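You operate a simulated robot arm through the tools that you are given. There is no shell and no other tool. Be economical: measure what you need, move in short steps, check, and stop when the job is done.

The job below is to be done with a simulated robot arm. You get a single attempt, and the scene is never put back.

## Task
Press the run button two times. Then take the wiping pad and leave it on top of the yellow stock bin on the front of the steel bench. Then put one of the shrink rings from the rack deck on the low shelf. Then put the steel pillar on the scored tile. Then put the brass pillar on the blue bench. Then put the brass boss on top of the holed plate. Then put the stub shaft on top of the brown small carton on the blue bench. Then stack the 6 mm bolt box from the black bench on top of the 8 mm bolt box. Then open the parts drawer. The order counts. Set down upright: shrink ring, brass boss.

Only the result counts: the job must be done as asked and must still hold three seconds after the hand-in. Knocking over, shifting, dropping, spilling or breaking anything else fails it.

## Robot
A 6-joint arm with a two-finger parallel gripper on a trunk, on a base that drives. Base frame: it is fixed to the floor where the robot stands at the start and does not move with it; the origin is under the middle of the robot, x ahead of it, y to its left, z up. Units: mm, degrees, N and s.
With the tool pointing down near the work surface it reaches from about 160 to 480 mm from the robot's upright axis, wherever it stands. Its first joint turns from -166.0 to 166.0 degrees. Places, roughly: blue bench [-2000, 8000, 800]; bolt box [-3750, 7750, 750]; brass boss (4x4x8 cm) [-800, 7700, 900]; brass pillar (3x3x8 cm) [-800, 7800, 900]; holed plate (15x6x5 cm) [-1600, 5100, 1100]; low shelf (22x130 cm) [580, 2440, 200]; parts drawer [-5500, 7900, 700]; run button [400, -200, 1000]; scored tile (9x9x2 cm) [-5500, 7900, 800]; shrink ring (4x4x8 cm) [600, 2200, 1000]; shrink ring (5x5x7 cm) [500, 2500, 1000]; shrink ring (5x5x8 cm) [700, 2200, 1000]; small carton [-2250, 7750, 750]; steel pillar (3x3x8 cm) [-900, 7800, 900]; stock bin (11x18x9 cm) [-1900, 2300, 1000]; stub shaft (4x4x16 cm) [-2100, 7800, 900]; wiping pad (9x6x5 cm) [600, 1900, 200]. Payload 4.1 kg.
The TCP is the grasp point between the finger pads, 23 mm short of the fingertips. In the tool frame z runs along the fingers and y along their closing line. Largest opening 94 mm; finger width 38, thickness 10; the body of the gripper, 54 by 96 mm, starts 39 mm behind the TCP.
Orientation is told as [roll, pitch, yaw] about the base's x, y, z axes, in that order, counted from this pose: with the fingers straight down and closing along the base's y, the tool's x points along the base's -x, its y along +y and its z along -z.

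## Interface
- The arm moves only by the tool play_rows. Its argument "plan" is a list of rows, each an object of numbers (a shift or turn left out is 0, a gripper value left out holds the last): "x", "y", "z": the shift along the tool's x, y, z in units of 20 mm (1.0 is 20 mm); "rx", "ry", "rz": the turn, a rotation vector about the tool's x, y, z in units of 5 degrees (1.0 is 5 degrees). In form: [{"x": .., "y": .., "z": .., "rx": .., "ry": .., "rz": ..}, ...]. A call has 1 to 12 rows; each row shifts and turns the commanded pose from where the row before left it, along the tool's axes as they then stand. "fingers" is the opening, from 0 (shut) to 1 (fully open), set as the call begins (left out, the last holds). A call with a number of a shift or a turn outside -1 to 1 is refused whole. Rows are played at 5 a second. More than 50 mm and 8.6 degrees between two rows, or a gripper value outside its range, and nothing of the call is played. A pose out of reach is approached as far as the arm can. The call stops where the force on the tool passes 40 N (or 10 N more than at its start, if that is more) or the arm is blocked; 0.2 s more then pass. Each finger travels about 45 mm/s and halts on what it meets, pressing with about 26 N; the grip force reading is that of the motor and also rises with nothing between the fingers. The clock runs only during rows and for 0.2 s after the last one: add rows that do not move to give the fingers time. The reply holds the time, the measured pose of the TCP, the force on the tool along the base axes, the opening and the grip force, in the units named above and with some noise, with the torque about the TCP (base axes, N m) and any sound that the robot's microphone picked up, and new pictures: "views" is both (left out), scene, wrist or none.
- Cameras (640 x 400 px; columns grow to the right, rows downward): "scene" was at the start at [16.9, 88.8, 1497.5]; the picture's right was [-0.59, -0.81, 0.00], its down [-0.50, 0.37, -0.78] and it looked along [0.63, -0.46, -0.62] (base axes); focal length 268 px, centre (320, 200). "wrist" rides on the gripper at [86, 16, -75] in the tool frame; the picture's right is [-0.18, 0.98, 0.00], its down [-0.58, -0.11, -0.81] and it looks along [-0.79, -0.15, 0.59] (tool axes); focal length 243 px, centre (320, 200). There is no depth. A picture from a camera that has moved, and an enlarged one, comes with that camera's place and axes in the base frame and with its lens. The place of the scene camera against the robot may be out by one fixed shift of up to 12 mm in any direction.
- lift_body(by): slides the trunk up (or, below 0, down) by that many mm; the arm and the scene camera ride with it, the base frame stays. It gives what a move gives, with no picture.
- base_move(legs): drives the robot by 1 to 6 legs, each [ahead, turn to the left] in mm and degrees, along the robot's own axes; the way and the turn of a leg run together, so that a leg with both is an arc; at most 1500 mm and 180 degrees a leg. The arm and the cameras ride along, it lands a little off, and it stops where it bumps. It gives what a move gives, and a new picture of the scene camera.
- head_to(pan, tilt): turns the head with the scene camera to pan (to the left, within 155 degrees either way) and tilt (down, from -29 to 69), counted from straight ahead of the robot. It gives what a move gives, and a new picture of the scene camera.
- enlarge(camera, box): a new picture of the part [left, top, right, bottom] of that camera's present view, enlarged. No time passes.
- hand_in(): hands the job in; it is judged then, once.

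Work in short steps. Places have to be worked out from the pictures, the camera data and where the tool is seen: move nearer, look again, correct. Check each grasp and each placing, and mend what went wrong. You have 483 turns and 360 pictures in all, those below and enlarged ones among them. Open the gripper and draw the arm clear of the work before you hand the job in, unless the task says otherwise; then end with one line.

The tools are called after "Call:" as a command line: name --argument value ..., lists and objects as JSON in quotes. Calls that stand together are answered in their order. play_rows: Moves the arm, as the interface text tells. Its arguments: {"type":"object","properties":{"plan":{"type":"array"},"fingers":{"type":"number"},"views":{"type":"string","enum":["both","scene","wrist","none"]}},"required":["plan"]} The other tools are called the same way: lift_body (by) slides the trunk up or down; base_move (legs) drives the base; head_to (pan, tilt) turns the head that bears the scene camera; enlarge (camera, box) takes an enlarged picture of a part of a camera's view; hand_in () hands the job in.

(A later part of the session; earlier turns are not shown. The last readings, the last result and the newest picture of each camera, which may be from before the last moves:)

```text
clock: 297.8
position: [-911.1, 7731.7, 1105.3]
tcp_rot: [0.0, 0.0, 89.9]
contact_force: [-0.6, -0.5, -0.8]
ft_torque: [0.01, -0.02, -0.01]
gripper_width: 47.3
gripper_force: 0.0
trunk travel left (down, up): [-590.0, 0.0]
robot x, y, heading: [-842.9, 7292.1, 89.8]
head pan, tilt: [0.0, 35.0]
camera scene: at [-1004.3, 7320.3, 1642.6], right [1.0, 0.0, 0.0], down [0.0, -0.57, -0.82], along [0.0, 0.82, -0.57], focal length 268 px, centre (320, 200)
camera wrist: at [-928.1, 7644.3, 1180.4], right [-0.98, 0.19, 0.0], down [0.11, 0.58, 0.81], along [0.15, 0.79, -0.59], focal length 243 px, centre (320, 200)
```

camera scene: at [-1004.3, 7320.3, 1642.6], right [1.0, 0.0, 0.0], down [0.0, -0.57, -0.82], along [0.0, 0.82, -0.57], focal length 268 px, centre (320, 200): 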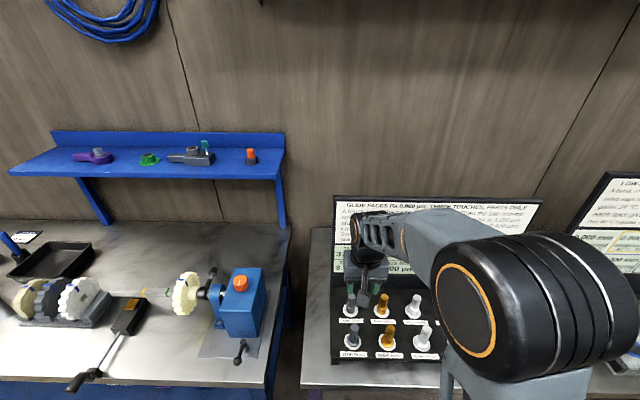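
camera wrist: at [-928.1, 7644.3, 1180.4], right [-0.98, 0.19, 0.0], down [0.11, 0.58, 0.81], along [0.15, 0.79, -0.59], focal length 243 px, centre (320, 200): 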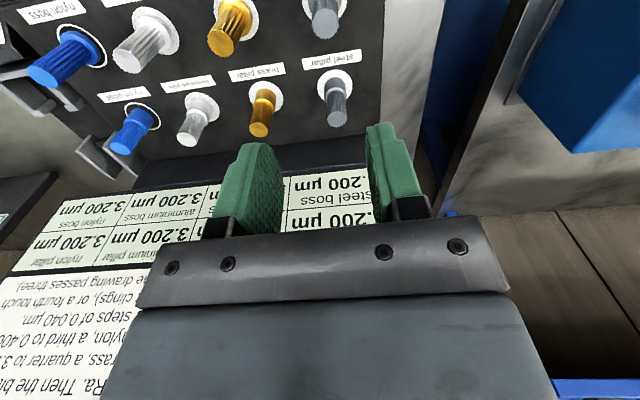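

Pillar y≈7805, a bit far; I bring the base 45 mm nearer and look again.

Call:
base_move --legs '[[42, 0]]'

Call:
enlarge --camera "wrist" --box '[200, 0, 440, 150]'

```text
clock: 298.7
position: [-910.2, 7774.6, 1104.4]
tcp_rot: [0.0, 0.0, 89.9]
contact_force: [-0.2, 0.8, 1.0]
ft_torque: [-0.01, 0.06, 0.05]
gripper_width: 47.0
gripper_force: 0.0
trunk travel left (down, up): [-590.0, 0.0]
robot x, y, heading: [-848.5, 7337.1, 89.9]
head pan, tilt: [0.0, 35.0]
camera scene: at [-1004.2, 7363.8, 1642.6], right [1.0, 0.0, 0.0], down [0.0, -0.57, -0.82], along [0.0, 0.82, -0.57], focal length 268 px, centre (320, 200)
```

scene: 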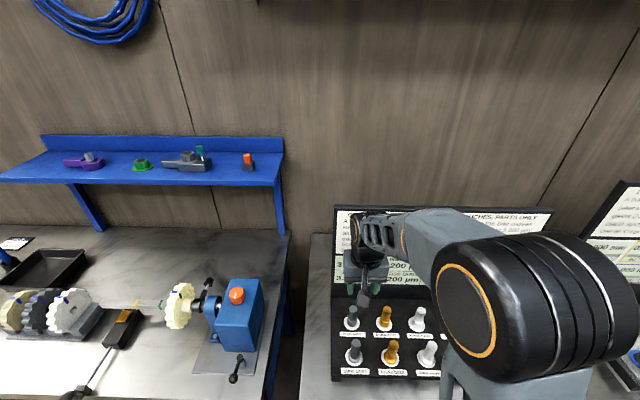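

```text
2.67 times, centred on (320, 75) of wrist
camera zoom: at [-927.9, 7687.4, 1180.3], right [-0.98, 0.19, 0.0], down [0.11, 0.58, 0.81], along [0.15, 0.79, -0.59], focal length 647 px, centre (320, 533)
```

zoom: 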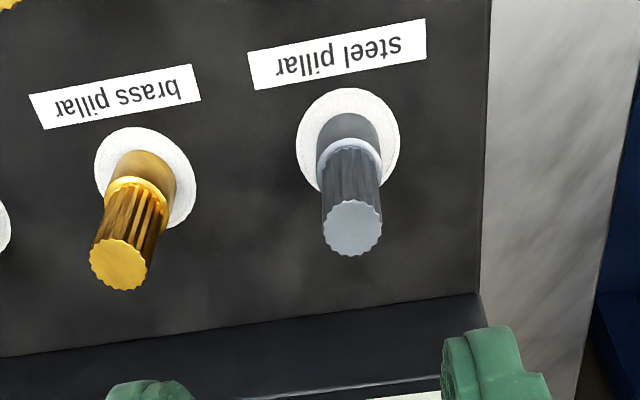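

Triangulated: steel pillar (-915,7819), top z≈934. I align above it and descend partway.

Call:
play_rows --plan '[{"x": -1, "y": 0.27}, {"x": -1}, {"x": -0.22}, {"z": 1}, {"z": 1}, {"z": 1}, {"z": 1}, {"z": 1}, {"z": 1}, {}]'

```text
clock: 300.9
position: [-915.4, 7818.6, 986.5]
tcp_rot: [-0.2, 0.0, 89.9]
contact_force: [0.2, 0.6, 0.1]
ft_torque: [0.04, 0.02, 0.03]
gripper_width: 47.2
gripper_force: 0.0
trunk travel left (down, up): [-590.0, 0.0]
robot x, y, heading: [-849.9, 7335.4, 89.9]
head pan, tilt: [0.0, 35.0]
camera scene: at [-1004.2, 7362.6, 1642.6], right [1.0, 0.0, 0.0], down [0.0, -0.57, -0.82], along [0.0, 0.82, -0.57], focal length 268 px, centre (320, 200)
camera wrist: at [-933.1, 7731.0, 1060.5], right [-0.98, 0.19, 0.0], down [0.11, 0.58, 0.81], along [0.15, 0.79, -0.59], focal length 243 px, centre (320, 200)
```

scene: 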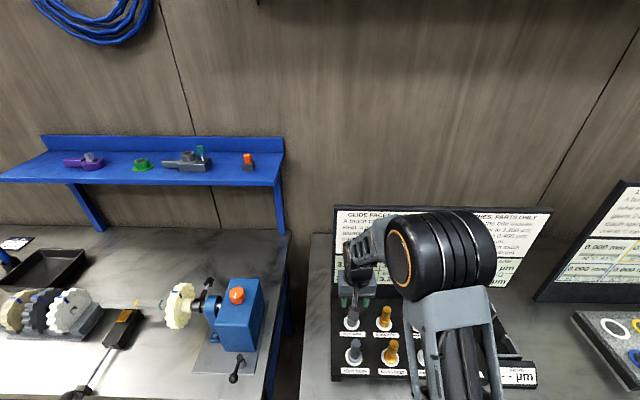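
wrist: 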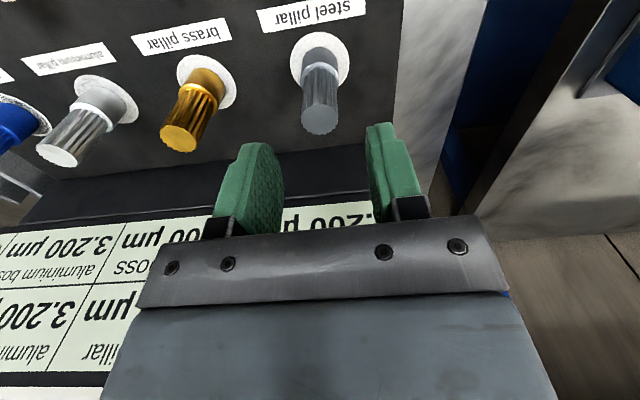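

Right on. I descend to z≈908 and close.

Call:
play_rows --plan '[{"z": 1}, {"z": 1}, {"z": 1}, {"z": 0.9}, {}]' --views "wrist"

Call:
play_rows --plan '[{}, {}, {}, {}]' --fingers 0 --views "none"

Call:
play_rows --plan '[{"z": -0.2}, {"z": -0.5}, {"z": -1}, {"z": -1}, {"z": -1}, {"z": -1}, {"z": -1}, {"z": -1}, {"z": -1}, {"z": -1}]' --views "wrist"

```text
clock: 302.1
position: [-915.4, 7816.9, 908.7]
tcp_rot: [-0.1, 0.0, 89.9]
contact_force: [-0.3, -0.2, -0.4]
ft_torque: [0.0, 0.01, 0.0]
gripper_width: 47.1
gripper_force: 0.2
trunk travel left (down, up): [-590.0, 0.0]
robot x, y, heading: [-847.7, 7334.7, 90.0]
head pan, tilt: [0.0, 35.0]
camera wrist: at [-932.6, 7730.6, 982.2], right [-0.98, 0.19, 0.0], down [0.11, 0.58, 0.81], along [0.15, 0.79, -0.59], focal length 243 px, centre (320, 200)
```

wrist: 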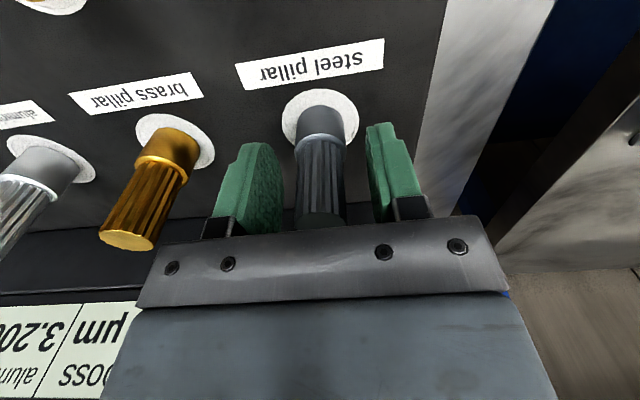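

```text
clock: 303.1
position: [-912.6, 7817.9, 906.9]
tcp_rot: [0.1, 0.1, 90.0]
contact_force: [0.6, -0.1, -0.4]
ft_torque: [-0.02, -0.01, -0.03]
gripper_width: 24.6
gripper_force: 26.1
trunk travel left (down, up): [-590.0, 0.0]
robot x, y, heading: [-845.9, 7337.6, 89.9]
head pan, tilt: [0.0, 35.0]
```

```text
clock: 305.3
position: [-914.4, 7818.3, 1082.4]
tcp_rot: [0.0, 0.1, 89.8]
contact_force: [-0.8, -0.2, -3.1]
ft_torque: [-0.01, 0.03, -0.04]
gripper_width: 24.6
gripper_force: 25.9
trunk travel left (down, up): [-590.0, 0.0]
robot x, y, heading: [-845.5, 7335.6, 89.8]
head pan, tilt: [0.0, 35.0]
camera wrist: at [-933.0, 7731.3, 1156.9], right [-0.98, 0.19, 0.0], down [0.11, 0.58, 0.81], along [0.15, 0.79, -0.59], focal length 243 px, centre (320, 200)
```

wrist: 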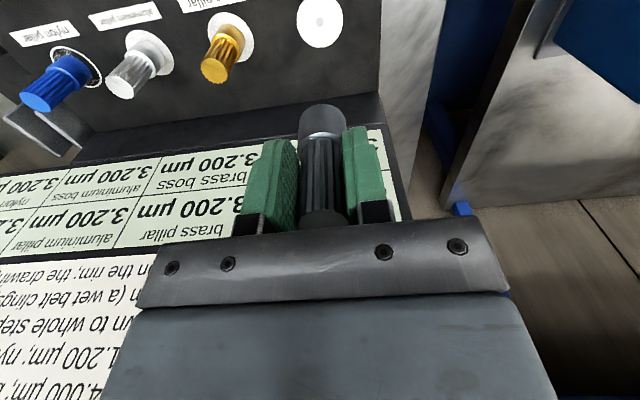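

Steel pillar held. I draw the arm in, back off from the bench and look left (west) along the far wall.

Call:
play_rows --plan '[{"x": 1, "z": -1}, {"x": 1, "z": -1}, {"x": 1, "z": -1}, {"x": 1, "z": -1}, {"x": 1}, {"x": 1}, {"x": 1}, {"x": 1}, {"x": 1}, {"x": 1}]' --views "none"

Call:
base_move --legs '[[-430, 0]]'

Call:
head_to --pan 70 --tilt 20

Call:
head_to --pan 110 --tilt 20

```text
clock: 307.5
position: [-917.2, 7617.3, 1163.4]
tcp_rot: [0.0, -0.1, 89.9]
contact_force: [0.5, -0.6, -2.9]
ft_torque: [-0.03, 0.02, 0.03]
gripper_width: 24.8
gripper_force: 26.0
trunk travel left (down, up): [-590.0, 0.0]
robot x, y, heading: [-845.5, 7335.7, 90.0]
head pan, tilt: [0.0, 35.0]
```

```text
clock: 310.1
position: [-916.2, 7191.2, 1162.7]
tcp_rot: [0.0, 0.0, 90.1]
contact_force: [-0.6, 0.1, -2.8]
ft_torque: [-0.05, 0.02, -0.01]
gripper_width: 24.6
gripper_force: 25.8
trunk travel left (down, up): [-590.0, 0.0]
robot x, y, heading: [-845.0, 6905.0, 90.1]
head pan, tilt: [0.0, 35.0]
camera scene: at [-1004.3, 6934.5, 1642.6], right [1.0, 0.0, 0.0], down [0.0, -0.57, -0.82], along [0.0, 0.82, -0.57], focal length 268 px, centre (320, 200)
```

scene: 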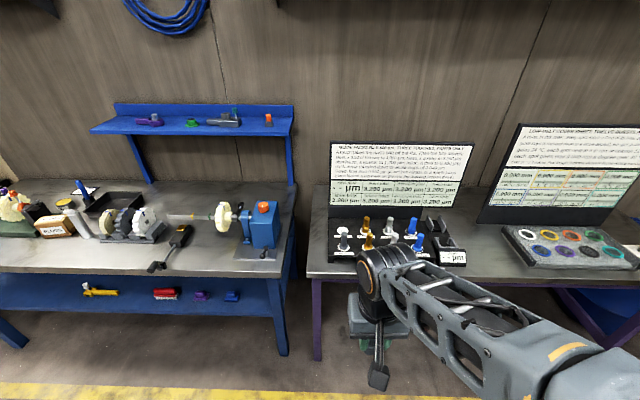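

```text
clock: 311.5
position: [-916.2, 7190.5, 1162.0]
tcp_rot: [-0.1, 0.1, 90.2]
contact_force: [-0.1, -0.6, -3.2]
ft_torque: [-0.02, 0.03, -0.01]
gripper_width: 24.7
gripper_force: 25.5
trunk travel left (down, up): [-590.0, 0.0]
robot x, y, heading: [-844.7, 6906.7, 90.3]
head pan, tilt: [70.0, 20.0]
camera scene: at [-1091.8, 6878.9, 1666.4], right [0.34, 0.94, 0.0], down [0.32, -0.12, -0.94], along [-0.88, 0.32, -0.34], focal length 268 px, centre (320, 200)
```

scene: 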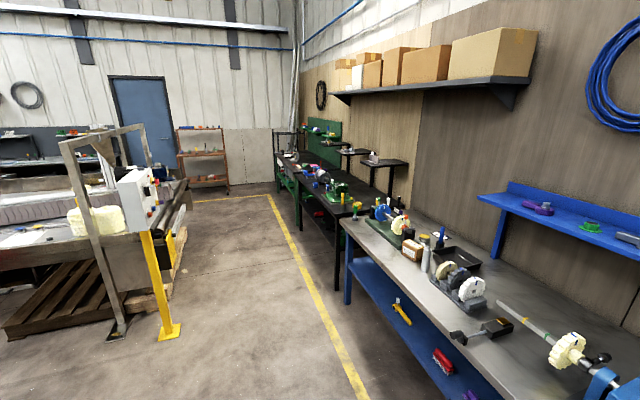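

```text
clock: 312.6
position: [-917.6, 7189.9, 1162.1]
tcp_rot: [-0.1, 0.1, 90.1]
contact_force: [0.1, -0.2, -3.6]
ft_torque: [-0.07, 0.03, 0.04]
gripper_width: 24.8
gripper_force: 26.1
trunk travel left (down, up): [-590.0, 0.0]
robot x, y, heading: [-850.7, 6909.7, 90.2]
head pan, tilt: [110.0, 20.0]
camera scene: at [-1091.8, 6815.2, 1666.4], right [-0.34, 0.94, 0.0], down [0.32, 0.12, -0.94], along [-0.88, -0.32, -0.34], focal length 268 px, centre (320, 200)
```

scene: 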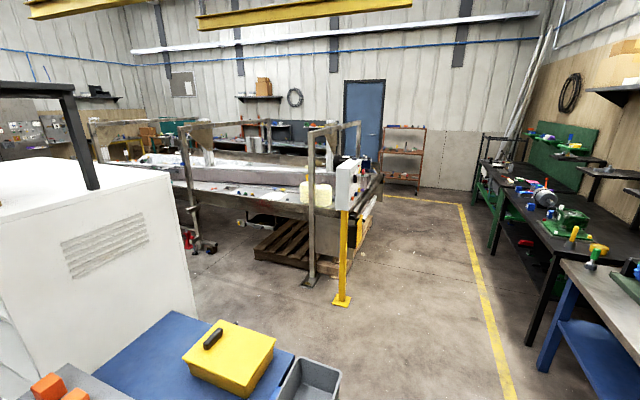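

Corridor along the wall: free between y≈6690 (cart) and ≈7580 (benches). I drive west along y≈7120.

Call:
base_move --legs '[[215, 0], [0, 89.8], [1500, 0], [1500, 0], [1000, 0]]'

Call:
head_to --pan -40 --tilt 25

```text
clock: 337.0
position: [-5145.7, 7123.6, 1162.9]
tcp_rot: [0.0, 0.0, 178.9]
contact_force: [-0.3, 0.0, -2.1]
ft_torque: [0.0, -0.02, 0.01]
gripper_width: 24.1
gripper_force: 26.4
trunk travel left (down, up): [-590.0, 0.0]
robot x, y, heading: [-4862.5, 7188.9, 178.9]
head pan, tilt: [110.0, 20.0]
camera scene: at [-4766.3, 6930.9, 1666.4], right [-0.95, -0.32, 0.0], down [-0.11, 0.32, -0.94], along [0.3, -0.89, -0.34], focal length 268 px, centre (320, 200)
```

scene: 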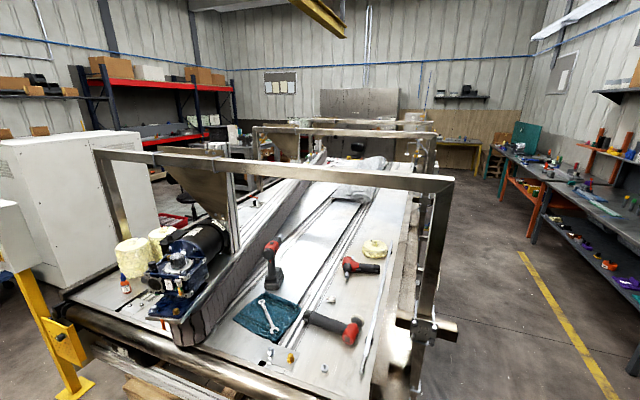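

```text
clock: 339.3
position: [-5144.7, 7122.5, 1162.2]
tcp_rot: [0.0, 0.1, 178.9]
contact_force: [-0.5, -0.3, -3.4]
ft_torque: [0.02, -0.04, 0.02]
gripper_width: 23.9
gripper_force: 26.2
trunk travel left (down, up): [-590.0, 0.0]
robot x, y, heading: [-4858.0, 7187.4, 179.1]
head pan, tilt: [-40.0, 25.0]
camera scene: at [-4865.7, 7079.5, 1658.3], right [0.66, 0.75, 0.0], down [0.32, -0.28, -0.91], along [-0.68, 0.6, -0.42], focal length 268 px, centre (320, 200)
```

scene: 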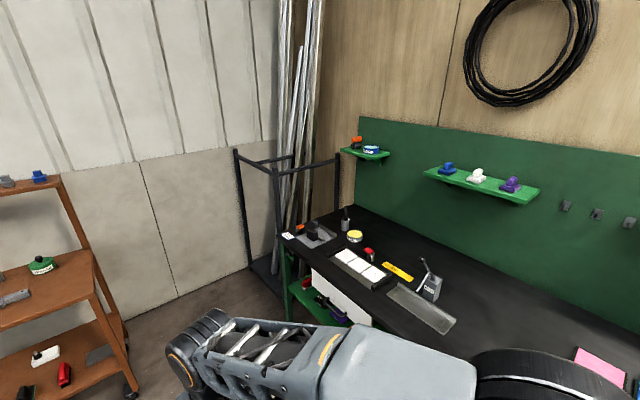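

The green bench. I enlarge the region around the expected tile and drawer.

Call:
enlarge --camera "scene" --box '[270, 190, 470, 340]'

```text
2.67 times, centred on (370, 265) of scene
camera zoom: at [-4865.7, 7079.5, 1658.3], right [0.66, 0.75, 0.0], down [0.32, -0.28, -0.91], along [-0.68, 0.6, -0.42], focal length 713 px, centre (187, 27)
```

zoom: 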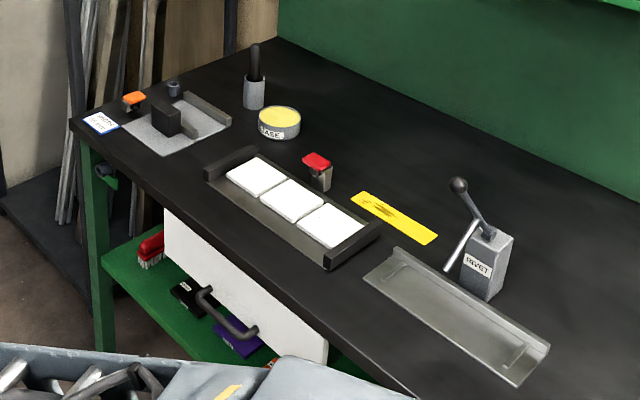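

Tile tray: three white tiles, around (-5511,7899), drawer front with handle below. I drive in front of it.

Call:
base_move --legs '[[650, 0], [0, -89], [200, 0]]'

Call:
head_to --pan 0 --tilt 45

```text
clock: 347.9
position: [-5590.7, 7683.0, 1162.0]
tcp_rot: [0.1, 0.1, 90.2]
contact_force: [-0.3, 0.0, -3.6]
ft_torque: [-0.08, -0.03, 0.01]
gripper_width: 23.8
gripper_force: 26.2
trunk travel left (down, up): [-590.0, 0.0]
robot x, y, heading: [-5519.8, 7400.5, 90.2]
head pan, tilt: [-40.0, 25.0]
camera scene: at [-5618.5, 7410.5, 1658.3], right [0.77, -0.64, 0.0], down [-0.27, -0.33, -0.91], along [0.58, 0.7, -0.42], focal length 268 px, centre (320, 200)
```

scene: 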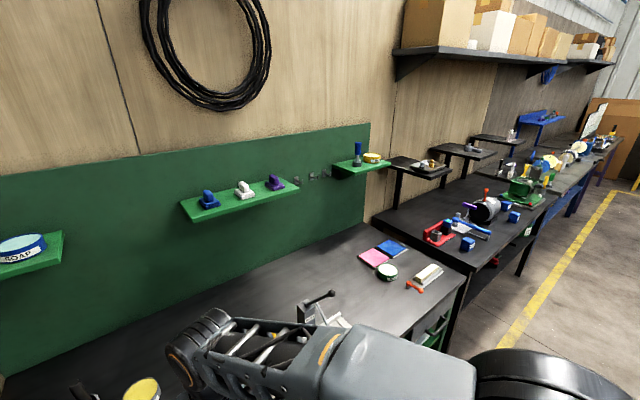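

```text
clock: 349.0
position: [-5592.4, 7683.4, 1162.0]
tcp_rot: [-0.1, 0.1, 90.3]
contact_force: [0.0, -0.2, -3.3]
ft_torque: [-0.06, -0.05, -0.02]
gripper_width: 23.9
gripper_force: 26.1
trunk travel left (down, up): [-590.0, 0.0]
robot x, y, heading: [-5517.5, 7398.3, 90.4]
head pan, tilt: [0.0, 45.0]
camera scene: at [-5677.7, 7420.0, 1627.8], right [1.0, 0.0, 0.0], down [0.0, -0.71, -0.71], along [0.0, 0.71, -0.71], focal length 268 px, centre (320, 200)
```

scene: 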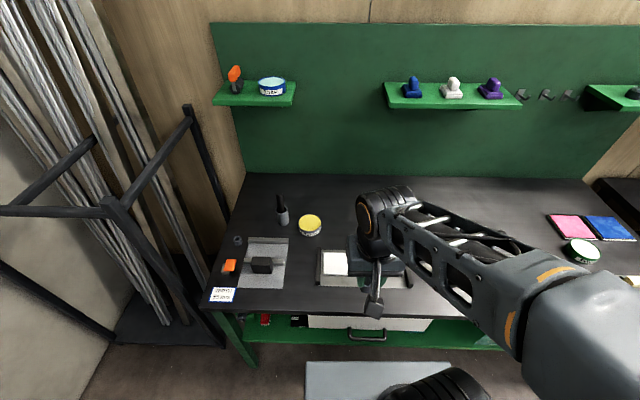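

I use the wrist camera to see the tiles and the held pillar.

Call:
enlarge --camera "wrist" --box '[0, 0, 640, 400]'

Call:
enlarge --camera "wrist" --box '[150, 0, 470, 150]'

```text
1.00 times, centred on (320, 200) of wrist (not enlarged: the box is as wide or as high as the picture)
camera zoom: at [-5608.5, 7595.3, 1237.3], right [-0.98, 0.18, 0.0], down [0.11, 0.58, 0.81], along [0.14, 0.79, -0.59], focal length 243 px, centre (320, 200)
```

zoom: 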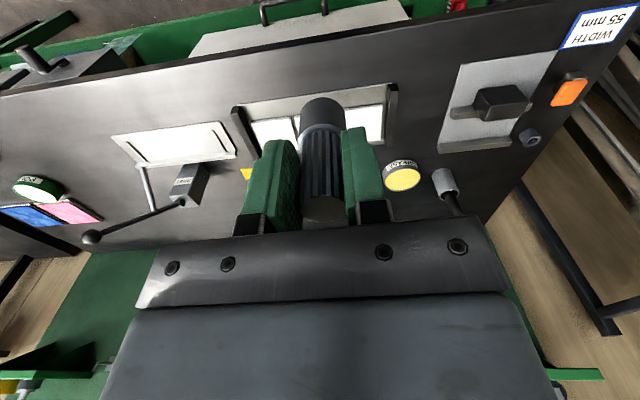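

```text
2.00 times, centred on (310, 75) of wrist
camera zoom: at [-5608.5, 7595.3, 1237.3], right [-0.98, 0.18, 0.0], down [0.11, 0.58, 0.81], along [0.14, 0.79, -0.59], focal length 485 px, centre (340, 450)
```

zoom: 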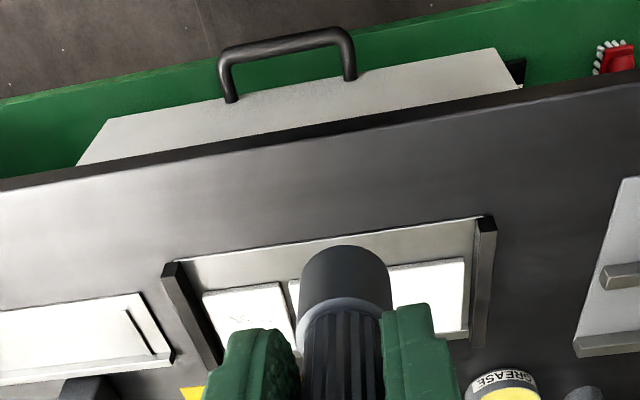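

I swing the hand to the right to uncover the tiles for the scene camera.

Call:
play_rows --plan '[{"y": -1}, {"y": -1}, {"y": -1}, {"y": -1}, {"y": -1}, {"y": -1}, {"y": -1}, {"y": -1}, {"y": -1}, {"y": -1}, {"y": -1}, {"y": -1}]' --views "scene"

Call:
enlarge --camera "scene" --box '[300, 230, 440, 350]'

```text
clock: 351.6
position: [-5351.3, 7682.9, 1161.8]
tcp_rot: [0.1, 0.0, 90.3]
contact_force: [1.0, 0.4, -2.9]
ft_torque: [0.0, 0.0, 0.04]
gripper_width: 23.6
gripper_force: 25.8
trunk travel left (down, up): [-590.0, 0.0]
robot x, y, heading: [-5522.6, 7401.1, 90.2]
head pan, tilt: [0.0, 45.0]
camera scene: at [-5677.2, 7420.1, 1627.8], right [1.0, 0.01, 0.0], down [0.0, -0.71, -0.71], along [0.0, 0.71, -0.71], focal length 268 px, centre (320, 200)
```

scene: 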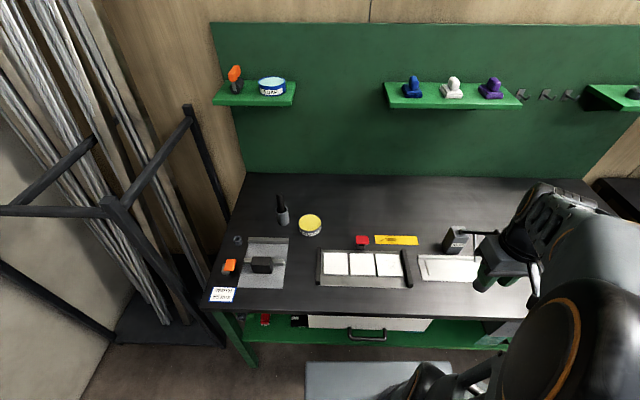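

```text
3.33 times, centred on (370, 290) of scene
camera zoom: at [-5677.2, 7420.1, 1627.8], right [1.0, 0.01, 0.0], down [0.0, -0.71, -0.71], along [0.0, 0.71, -0.71], focal length 892 px, centre (153, -100)
```

zoom: 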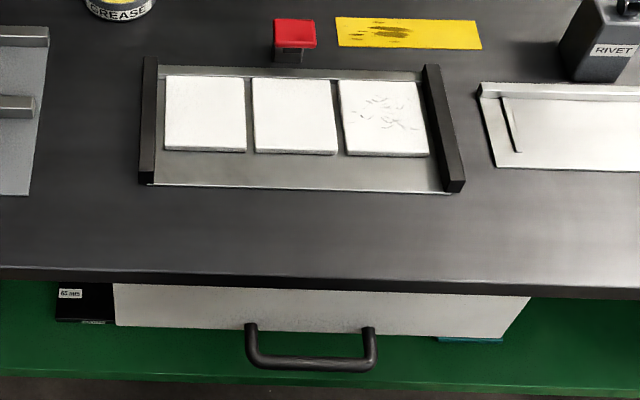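

One tile shows scratch marks (right one). I enlarge more to be sure about the others.

Call:
enlarge --camera "scene" --box '[320, 245, 410, 285]'

```text
7.11 times, centred on (365, 265) of scene
camera zoom: at [-5677.2, 7420.1, 1627.8], right [1.0, 0.01, 0.0], down [0.0, -0.71, -0.71], along [0.0, 0.71, -0.71], focal length 1902 px, centre (0, -262)
```

zoom: 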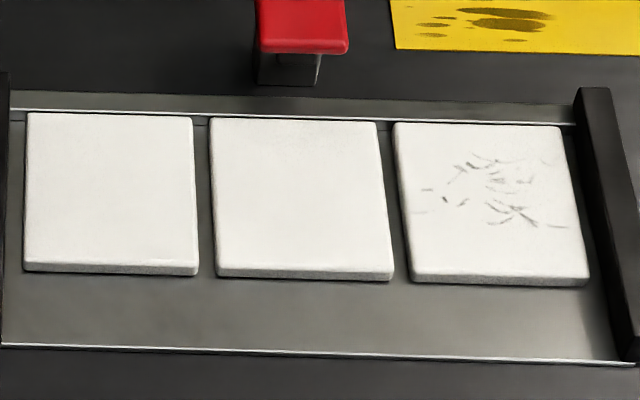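

The right tile is the scored one, centre ≈(-5449,7896). I advance 60 mm and bring the hand toward it to refine with the wrist camera.

Call:
base_move --legs '[[60, 0]]'

Call:
play_rows --plan '[{"x": -1, "y": 0.7}, {"x": -1, "y": 0.7}, {"x": -1, "y": 0.7}, {"x": -1, "y": 0.7}, {"x": -1, "y": 0.7}, {"z": 1}, {"z": 1}, {"z": 1}, {}]'

```text
clock: 352.6
position: [-5351.5, 7745.2, 1161.7]
tcp_rot: [-0.1, 0.1, 90.4]
contact_force: [-0.6, 0.0, -4.1]
ft_torque: [-0.06, -0.02, 0.02]
gripper_width: 23.5
gripper_force: 26.4
trunk travel left (down, up): [-590.0, 0.0]
robot x, y, heading: [-5521.6, 7460.1, 90.3]
head pan, tilt: [0.0, 45.0]
camera scene: at [-5677.9, 7481.0, 1627.8], right [1.0, 0.01, 0.0], down [0.0, -0.71, -0.71], along [0.0, 0.71, -0.71], focal length 268 px, centre (320, 200)
```

scene: 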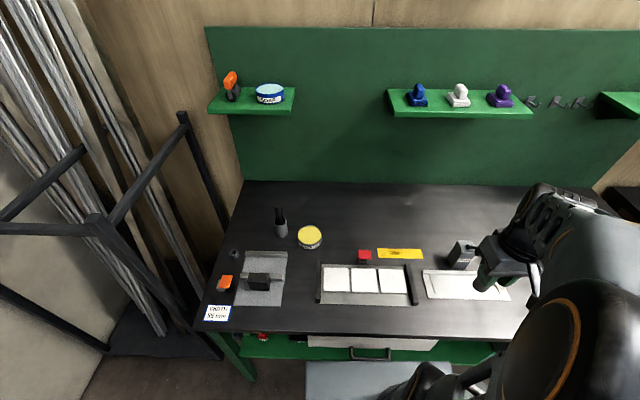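

```text
clock: 354.6
position: [-5421.4, 7843.9, 1102.8]
tcp_rot: [0.0, 0.2, 90.3]
contact_force: [0.0, 0.5, -2.3]
ft_torque: [-0.04, 0.02, -0.01]
gripper_width: 23.8
gripper_force: 25.7
trunk travel left (down, up): [-590.0, 0.0]
robot x, y, heading: [-5519.8, 7463.8, 90.3]
head pan, tilt: [0.0, 45.0]
camera scene: at [-5678.0, 7479.7, 1627.8], right [1.0, 0.01, 0.0], down [0.0, -0.71, -0.71], along [0.0, 0.71, -0.71], focal length 268 px, centre (320, 200)
camera wrist: at [-5439.4, 7755.9, 1176.8], right [-0.98, 0.18, 0.0], down [0.11, 0.58, 0.81], along [0.14, 0.79, -0.59], focal length 243 px, centre (320, 200)
```

scene: 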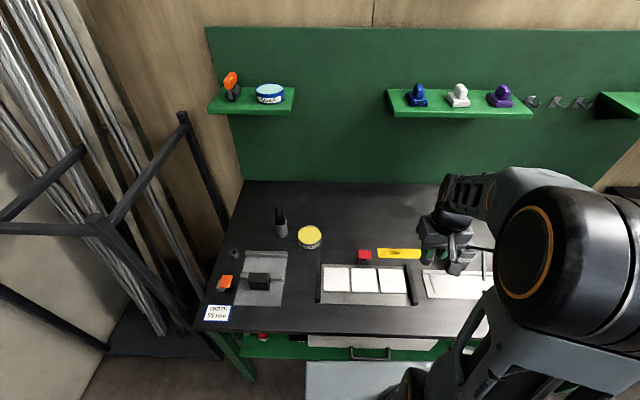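
wrist: 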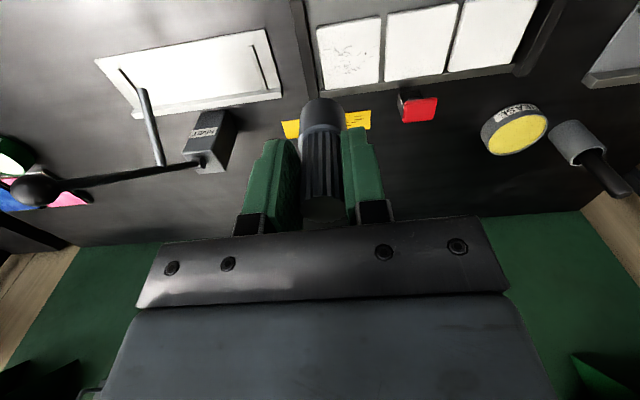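

Tile centre ≈(-5451,7898). I move over it and lower to about 40 mm above.

Call:
play_rows --plan '[{"x": -0.9, "y": 0.5}, {"x": -0.9, "y": 0.5}, {"x": -0.9, "y": 0.48}, {"z": 1}, {"z": 1}, {"z": 1}, {"z": 1}, {"z": 1}, {"z": 1}, {"z": 1}, {}]'

```text
clock: 357.0
position: [-5452.0, 7897.0, 961.4]
tcp_rot: [0.0, 0.1, 90.3]
contact_force: [0.1, 0.0, -3.2]
ft_torque: [-0.06, -0.01, 0.0]
gripper_width: 23.7
gripper_force: 25.5
trunk travel left (down, up): [-590.0, 0.0]
robot x, y, heading: [-5520.2, 7459.8, 90.6]
head pan, tilt: [0.0, 45.0]
camera scene: at [-5678.0, 7479.9, 1627.8], right [1.0, 0.01, 0.0], down [0.0, -0.71, -0.71], along [0.0, 0.71, -0.71], focal length 268 px, centre (320, 200)
camera wrist: at [-5468.9, 7810.5, 1036.8], right [-0.98, 0.18, 0.0], down [0.1, 0.58, 0.81], along [0.14, 0.79, -0.59], focal length 243 px, centre (320, 200)
```

scene: 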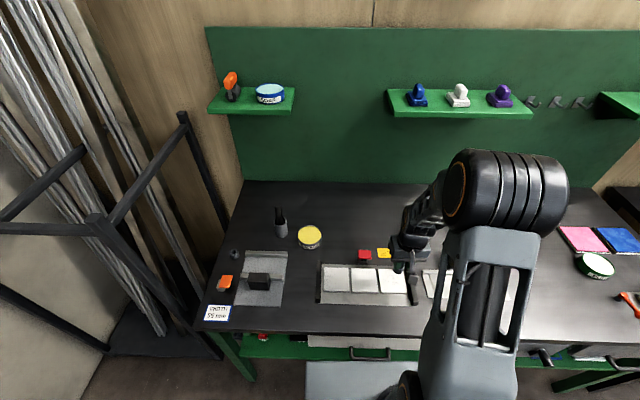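
wrist: 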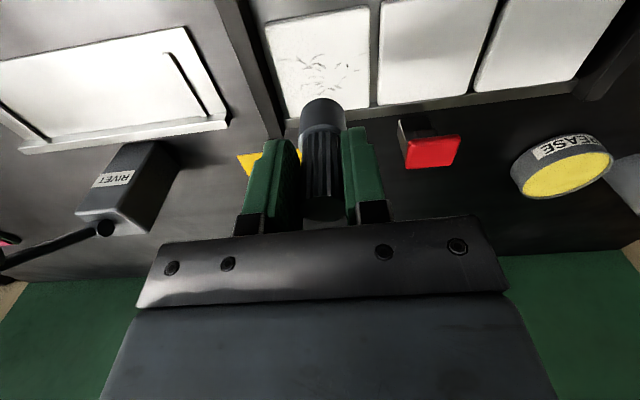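

Well centred (within ~4 mm). I lower gently until contact.

Call:
play_rows --plan '[{"z": 1, "x": 0.15}, {"z": 0.6}, {"z": 0.1}, {"z": 0.1}]' --views "wrist"

Call:
play_rows --plan '[{"z": 0.1}, {"z": 0.1}, {"z": 0.1}]' --views "none"

```text
clock: 358.0
position: [-5452.0, 7894.4, 926.3]
tcp_rot: [0.0, 0.1, 90.3]
contact_force: [-1.5, -0.8, -2.8]
ft_torque: [-0.04, 0.0, -0.01]
gripper_width: 23.7
gripper_force: 25.7
trunk travel left (down, up): [-590.0, 0.0]
robot x, y, heading: [-5518.6, 7463.5, 90.3]
head pan, tilt: [0.0, 45.0]
camera wrist: at [-5469.1, 7807.1, 1000.8], right [-0.98, 0.18, 0.0], down [0.1, 0.58, 0.81], along [0.14, 0.79, -0.59], focal length 243 px, centre (320, 200)
```

wrist: 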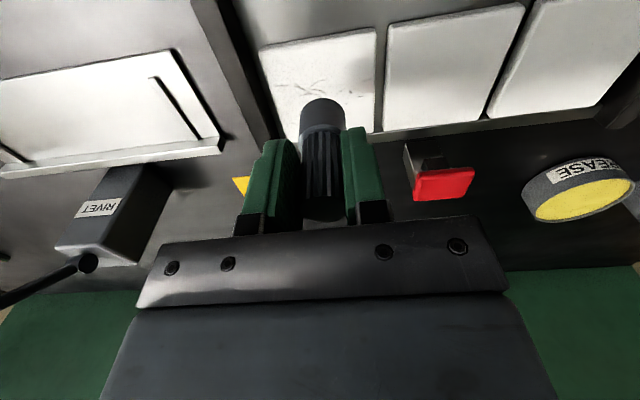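

```text
clock: 358.8
position: [-5452.1, 7895.4, 920.4]
tcp_rot: [0.0, 0.1, 90.3]
contact_force: [0.4, 0.0, -3.6]
ft_torque: [-0.02, 0.01, 0.01]
gripper_width: 23.5
gripper_force: 26.4
trunk travel left (down, up): [-590.0, 0.0]
robot x, y, heading: [-5522.6, 7461.3, 90.4]
head pan, tilt: [0.0, 45.0]
```

Call:
play_rows --plan '[{"z": 0.1}, {"z": 0.1}, {"z": 0.1}]' --views "none"

Call:
play_rows --plan '[{"z": 0.1}, {"z": 0.1}]' --views "wrist"

```text
clock: 359.6
position: [-5452.6, 7894.3, 914.4]
tcp_rot: [0.1, 0.1, 90.3]
contact_force: [0.0, -0.2, -3.2]
ft_torque: [-0.03, -0.03, 0.01]
gripper_width: 23.5
gripper_force: 26.2
trunk travel left (down, up): [-590.0, 0.0]
robot x, y, heading: [-5520.6, 7458.5, 90.1]
head pan, tilt: [0.0, 45.0]
```

```text
clock: 360.2
position: [-5451.8, 7893.0, 909.1]
tcp_rot: [0.0, 0.0, 90.3]
contact_force: [-0.1, 0.2, -2.4]
ft_torque: [-0.02, 0.01, 0.01]
gripper_width: 23.7
gripper_force: 26.2
trunk travel left (down, up): [-590.0, 0.0]
robot x, y, heading: [-5516.4, 7462.4, 90.4]
head pan, tilt: [0.0, 45.0]
camera wrist: at [-5469.3, 7806.9, 984.4], right [-0.98, 0.18, 0.0], down [0.11, 0.58, 0.81], along [0.14, 0.79, -0.59], focal length 243 px, centre (320, 200)
```

wrist: 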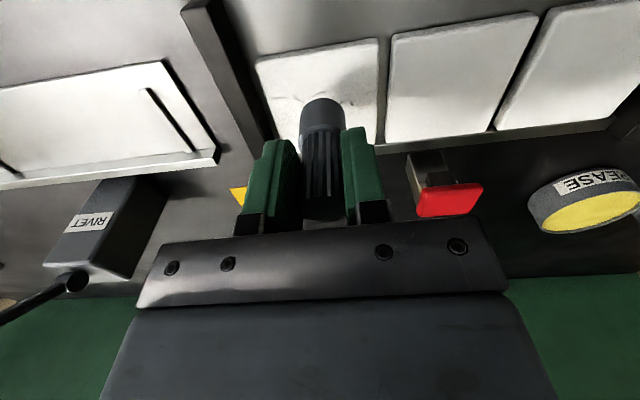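

Not yet in contact; continue down.

Call:
play_rows --plan '[{"z": 0.1}, {"z": 0.1}, {"z": 0.1}]' --views "none"

Call:
play_rows --plan '[{"z": 0.1}, {"z": 0.1}, {"z": 0.1}]' --views "wrist"

```text
clock: 361.0
position: [-5451.6, 7895.1, 904.7]
tcp_rot: [0.0, 0.1, 90.3]
contact_force: [-0.1, -0.3, -2.7]
ft_torque: [-0.05, -0.01, -0.02]
gripper_width: 23.5
gripper_force: 25.7
trunk travel left (down, up): [-590.0, 0.0]
robot x, y, heading: [-5519.4, 7465.3, 90.1]
head pan, tilt: [0.0, 45.0]
```

```text
clock: 361.8
position: [-5451.3, 7893.1, 897.8]
tcp_rot: [0.0, 0.1, 90.4]
contact_force: [-0.6, 0.7, -2.6]
ft_torque: [-0.06, 0.0, -0.01]
gripper_width: 23.2
gripper_force: 25.8
trunk travel left (down, up): [-590.0, 0.0]
robot x, y, heading: [-5514.7, 7459.6, 90.4]
head pan, tilt: [0.0, 45.0]
camera wrist: at [-5469.3, 7806.9, 972.4], right [-0.98, 0.18, 0.0], down [0.11, 0.58, 0.81], along [0.14, 0.79, -0.59], focal length 243 px, centre (320, 200)
```

wrist: 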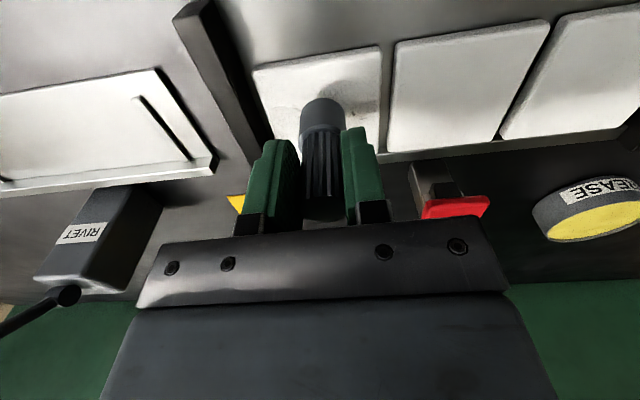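

The tile's apparent size says its top is lower (z≈805), which moves the centre to y≈7910. I shift 16 mm forward and go on down.

Call:
play_rows --plan '[{"x": -0.8}, {"z": 0.5}, {"z": 0.5}, {"z": 0.4}]' --views "wrist"

```text
clock: 362.8
position: [-5453.3, 7911.2, 878.0]
tcp_rot: [-0.1, -0.4, 90.4]
contact_force: [-1.9, -7.2, 23.5]
ft_torque: [-0.3, 0.1, 0.04]
gripper_width: 23.6
gripper_force: 25.9
trunk travel left (down, up): [-590.0, 0.0]
robot x, y, heading: [-5517.4, 7458.9, 90.6]
head pan, tilt: [0.0, 45.0]
stopped in row 4: the force on the tool passed its limit at 50 N (the readings are from after the stop); the commanded pose is now the measured one
camera wrist: at [-5469.4, 7823.1, 952.1], right [-0.98, 0.18, 0.0], down [0.1, 0.58, 0.81], along [0.14, 0.8, -0.59], focal length 243 px, centre (320, 200)
```

wrist: 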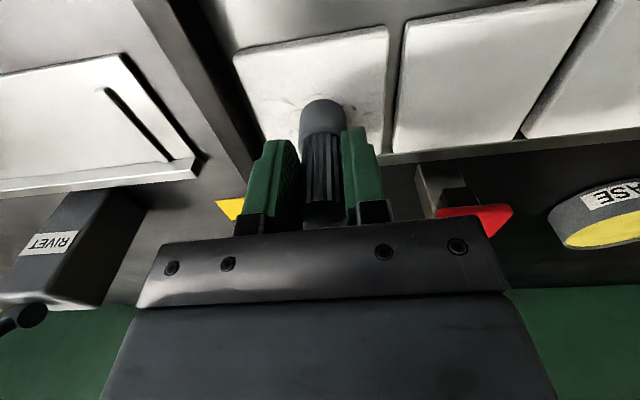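

Contact: the pillar stands on the tile, near its centre. I ease 1 mm up, open, and rise.

Call:
play_rows --plan '[{"z": -0.05}, {}]' --views "none"

Call:
play_rows --plan '[{}, {}, {}]' --fingers 0.5 --views "wrist"

Call:
play_rows --plan '[{"z": -0.5}, {"z": -1}, {"z": -1}, {"z": -1}, {"z": -1}, {"z": -1}, {"z": -1}, {"z": -1}]'

```text
clock: 363.4
position: [-5452.7, 7911.2, 878.8]
tcp_rot: [-0.1, -0.5, 90.3]
contact_force: [-1.7, -6.2, 24.4]
ft_torque: [-0.19, 0.14, 0.04]
gripper_width: 23.7
gripper_force: 25.7
trunk travel left (down, up): [-590.0, 0.0]
robot x, y, heading: [-5520.5, 7457.9, 90.2]
head pan, tilt: [0.0, 45.0]
```

```text
clock: 364.2
position: [-5452.4, 7912.3, 877.1]
tcp_rot: [-0.1, -0.3, 90.4]
contact_force: [0.0, -0.3, 0.7]
ft_torque: [0.02, -0.01, -0.01]
gripper_width: 46.9
gripper_force: 0.0
trunk travel left (down, up): [-590.0, 0.0]
robot x, y, heading: [-5519.8, 7460.2, 90.3]
head pan, tilt: [0.0, 45.0]
camera wrist: at [-5469.1, 7824.7, 950.8], right [-0.98, 0.18, 0.0], down [0.1, 0.58, 0.81], along [0.14, 0.8, -0.59], focal length 243 px, centre (320, 200)
```

wrist: 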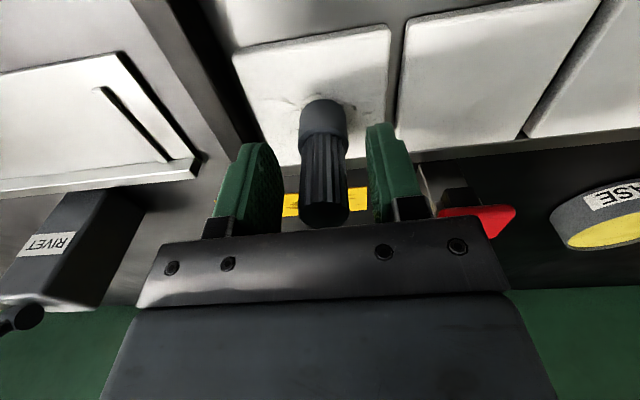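

```text
clock: 366.0
position: [-5451.1, 7910.7, 1026.4]
tcp_rot: [0.0, -0.4, 90.4]
contact_force: [0.1, 0.2, -0.1]
ft_torque: [-0.01, 0.0, -0.03]
gripper_width: 47.1
gripper_force: 0.1
trunk travel left (down, up): [-590.0, 0.0]
robot x, y, heading: [-5517.2, 7461.7, 90.4]
head pan, tilt: [0.0, 45.0]
camera scene: at [-5678.1, 7479.3, 1627.7], right [1.0, 0.01, 0.0], down [0.0, -0.71, -0.71], along [0.0, 0.71, -0.71], focal length 268 px, centre (320, 200)
camera wrist: at [-5469.4, 7823.5, 1101.1], right [-0.98, 0.18, 0.0], down [0.1, 0.58, 0.81], along [0.14, 0.8, -0.59], focal length 243 px, centre (320, 200)
```

scene: 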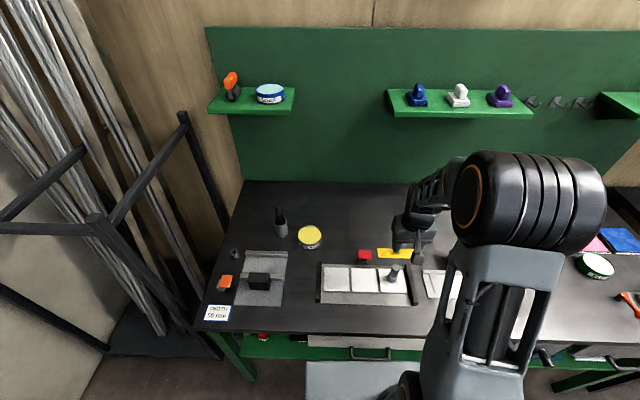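
wrist: 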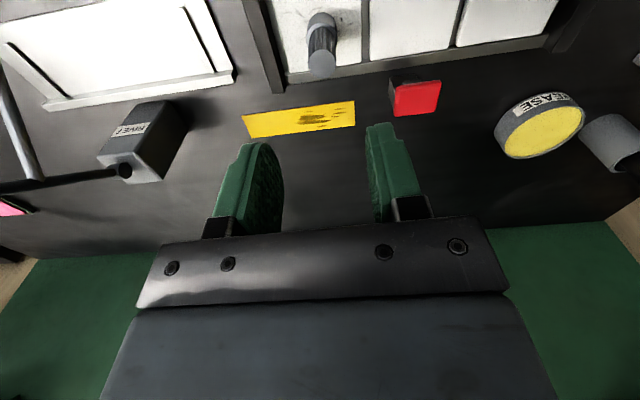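

The steel pillar stands on the scored tile. I retract, back off, and return east to the purple bench for the brass pillar.

Call:
play_rows --plan '[{"x": 1, "z": -1}, {"x": 1, "z": -1}, {"x": 1, "z": -1}, {"x": 1, "z": -1}, {"x": 1, "z": -1}, {"x": 1, "z": -1}, {"x": 1, "z": -1}, {"x": 1}]' --views "none"

Call:
base_move --legs '[[-330, 0], [0, -90], [1500, 0], [1500, 0], [1500, 0]]'

```text
clock: 367.8
position: [-5451.1, 7749.9, 1167.2]
tcp_rot: [-0.2, -0.3, 90.4]
contact_force: [0.0, 0.1, -0.2]
ft_torque: [0.01, 0.02, -0.01]
gripper_width: 47.2
gripper_force: 0.0
trunk travel left (down, up): [-590.0, 0.0]
robot x, y, heading: [-5521.3, 7458.4, 90.2]
head pan, tilt: [0.0, 45.0]
```

```text
clock: 394.8
position: [-741.4, 7046.2, 1164.6]
tcp_rot: [-0.1, -0.3, 0.2]
contact_force: [0.1, -0.6, -0.7]
ft_torque: [0.02, 0.01, 0.03]
gripper_width: 46.9
gripper_force: 0.1
trunk travel left (down, up): [-590.0, 0.0]
robot x, y, heading: [-1030.0, 7115.4, 0.3]
head pan, tilt: [0.0, 45.0]
camera scene: at [-1002.5, 7281.8, 1627.8], right [0.0, -1.0, 0.0], down [-0.71, 0.0, -0.71], along [0.71, 0.0, -0.71], focal length 268 px, centre (320, 200)
```

scene: 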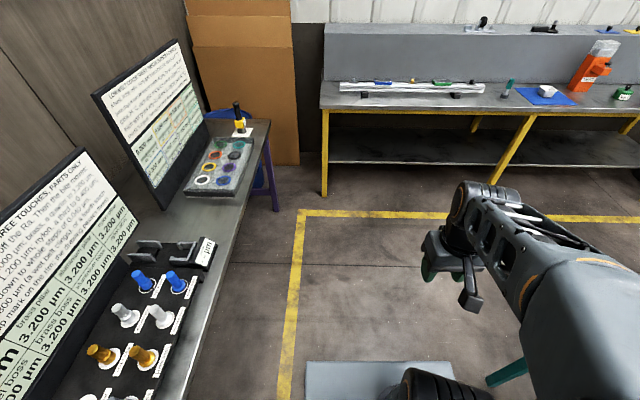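

I go 170 mm further, turn to the bench and approach to y≈7335.

Call:
base_move --legs '[[170, 0], [0, 89.7], [218, 0]]'

Call:
enlarge --camera "wrist" --box '[0, 0, 640, 400]'

```text
clock: 401.4
position: [-793.9, 7625.6, 1164.2]
tcp_rot: [-0.1, -0.4, 90.0]
contact_force: [-0.5, -0.9, -0.2]
ft_torque: [-0.03, 0.0, -0.04]
gripper_width: 46.9
gripper_force: 0.1
trunk travel left (down, up): [-590.0, 0.0]
robot x, y, heading: [-869.1, 7339.3, 89.9]
head pan, tilt: [0.0, 45.0]
camera scene: at [-1022.2, 7356.3, 1627.8], right [1.0, 0.0, 0.0], down [0.0, -0.71, -0.71], along [0.0, 0.71, -0.71], focal length 268 px, centre (320, 200)
```

scene: 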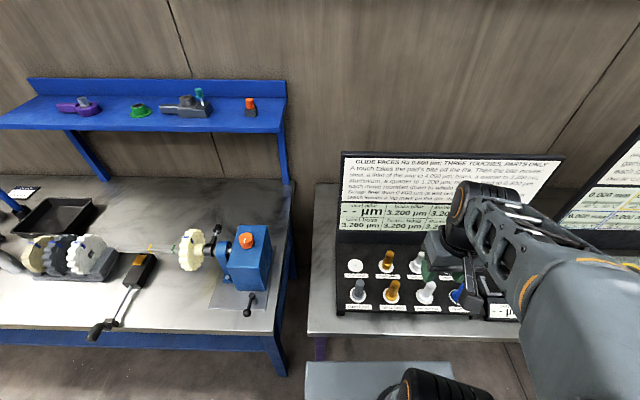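

```text
1.00 times, centred on (320, 200) of wrist (not enlarged: the box is as wide or as high as the picture)
camera zoom: at [-811.2, 7538.1, 1239.7], right [-0.98, 0.18, 0.0], down [0.11, 0.58, 0.81], along [0.15, 0.8, -0.59], focal length 243 px, centre (320, 200)
```

zoom: 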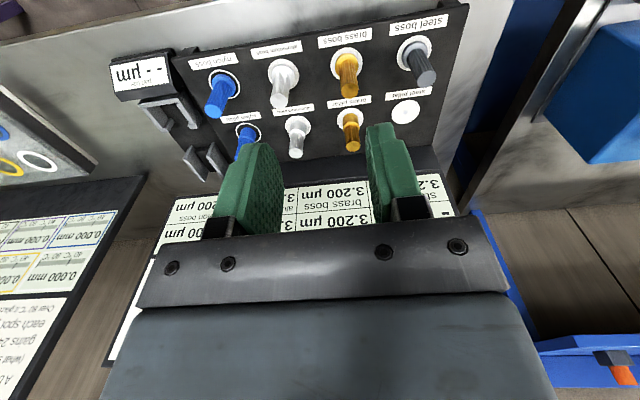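

Brass pillar ≈(-815,7808). I move near it and look.

Call:
play_rows --plan '[{"x": -1, "y": 0.15}, {"x": -1, "y": 0.15}, {"x": -1, "y": 0.15}, {"x": -1, "y": 0.15}, {"x": -1, "y": 0.15}, {"x": -1, "y": 0.15}, {"x": -1, "y": 0.15}, {"z": 1}, {"z": 1}, {"z": 1}, {"z": 1}, {"z": 1}]' --views "wrist"

```text
clock: 404.0
position: [-813.3, 7766.0, 1066.9]
tcp_rot: [-0.1, -0.4, 90.0]
contact_force: [0.4, 0.7, 0.4]
ft_torque: [0.03, 0.02, -0.01]
gripper_width: 46.9
gripper_force: 0.1
trunk travel left (down, up): [-590.0, 0.0]
robot x, y, heading: [-866.8, 7332.5, 89.9]
head pan, tilt: [0.0, 45.0]
camera wrist: at [-831.4, 7678.4, 1141.1], right [-0.98, 0.18, 0.0], down [0.11, 0.58, 0.81], along [0.15, 0.8, -0.59], focal length 243 px, centre (320, 200)
```

wrist: 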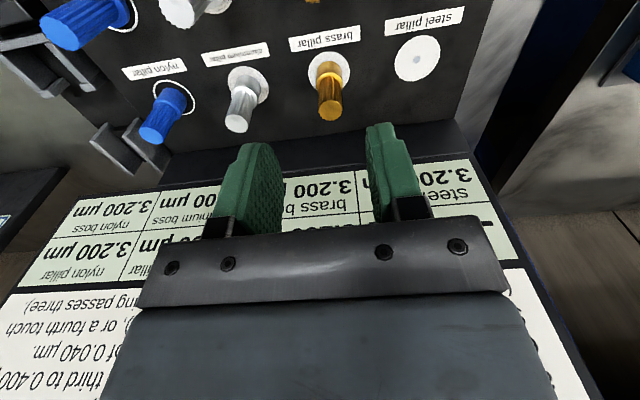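

Brass pillar (-815,7818). I align and descend.

Call:
play_rows --plan '[{"x": -1, "y": 0.1}, {"x": -1}, {"x": -0.6}, {"z": 1}, {"z": 1}, {"z": 1}, {"z": 1}, {"z": 1}, {}]' --views "wrist"

```text
clock: 406.0
position: [-815.6, 7818.3, 966.9]
tcp_rot: [-0.1, -0.2, 90.0]
contact_force: [0.2, 0.1, 0.9]
ft_torque: [-0.02, 0.03, 0.03]
gripper_width: 47.2
gripper_force: 0.0
trunk travel left (down, up): [-590.0, 0.0]
robot x, y, heading: [-864.4, 7337.8, 90.4]
head pan, tilt: [0.0, 45.0]
camera wrist: at [-834.0, 7730.8, 1040.4], right [-0.98, 0.18, 0.0], down [0.11, 0.58, 0.81], along [0.15, 0.8, -0.59], focal length 243 px, centre (320, 200)
```

wrist: 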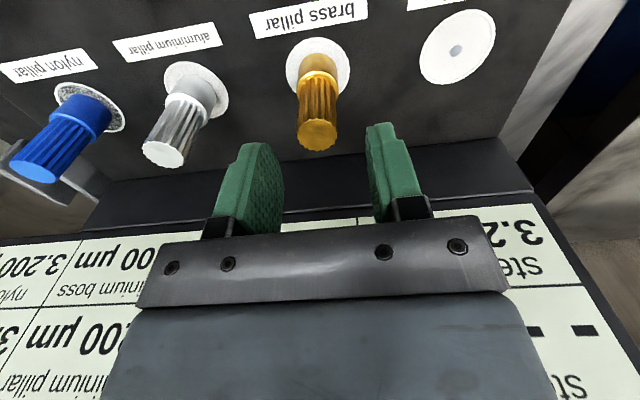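

Aligned. Down 58 mm, close, and lift.

Call:
play_rows --plan '[{"z": 1, "y": 0.08}, {"z": 1}, {"z": 0.9}, {}]' --views "wrist"

Call:
play_rows --plan '[{}, {}, {}, {}]' --fingers 0 --views "none"

Call:
play_rows --plan '[{"z": -0.2}, {"z": -0.5}, {"z": -1}, {"z": -1}, {"z": -1}, {"z": -1}, {"z": -1}, {"z": -1}, {"z": -1}, {"z": -1}]' --views "wrist"

```text
clock: 407.0
position: [-819.2, 7818.6, 910.2]
tcp_rot: [-0.1, -0.4, 90.0]
contact_force: [-0.3, 0.2, 0.2]
ft_torque: [-0.02, -0.03, 0.02]
gripper_width: 47.0
gripper_force: 0.0
trunk travel left (down, up): [-590.0, 0.0]
robot x, y, heading: [-863.6, 7336.1, 90.1]
head pan, tilt: [0.0, 45.0]
camera wrist: at [-835.7, 7731.9, 982.9], right [-0.98, 0.18, 0.0], down [0.11, 0.58, 0.81], along [0.15, 0.8, -0.59], focal length 243 px, centre (320, 200)
```

wrist: 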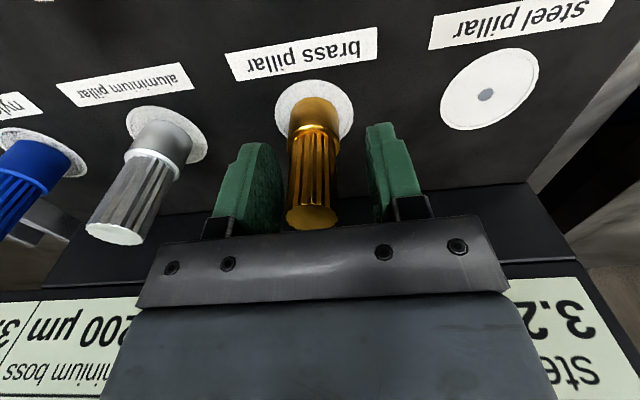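

```text
clock: 408.0
position: [-816.9, 7819.4, 909.3]
tcp_rot: [-0.1, -0.3, 90.0]
contact_force: [2.5, -1.1, 0.6]
ft_torque: [0.01, -0.06, -0.04]
gripper_width: 24.7
gripper_force: 26.2
trunk travel left (down, up): [-590.0, 0.0]
robot x, y, heading: [-863.4, 7335.1, 89.9]
head pan, tilt: [0.0, 45.0]
```

```text
clock: 410.2
position: [-817.4, 7818.3, 1083.1]
tcp_rot: [-0.1, -0.3, 90.0]
contact_force: [1.0, 0.4, -2.2]
ft_torque: [-0.02, -0.02, 0.01]
gripper_width: 25.0
gripper_force: 25.9
trunk travel left (down, up): [-590.0, 0.0]
robot x, y, heading: [-866.2, 7334.6, 89.9]
head pan, tilt: [0.0, 45.0]
camera wrist: at [-835.9, 7730.1, 1157.0], right [-0.98, 0.18, 0.0], down [0.11, 0.58, 0.81], along [0.15, 0.8, -0.59], focal length 243 px, centre (320, 200)
```

wrist: 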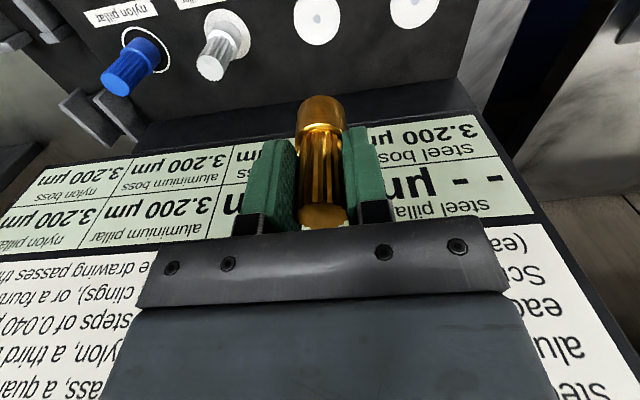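

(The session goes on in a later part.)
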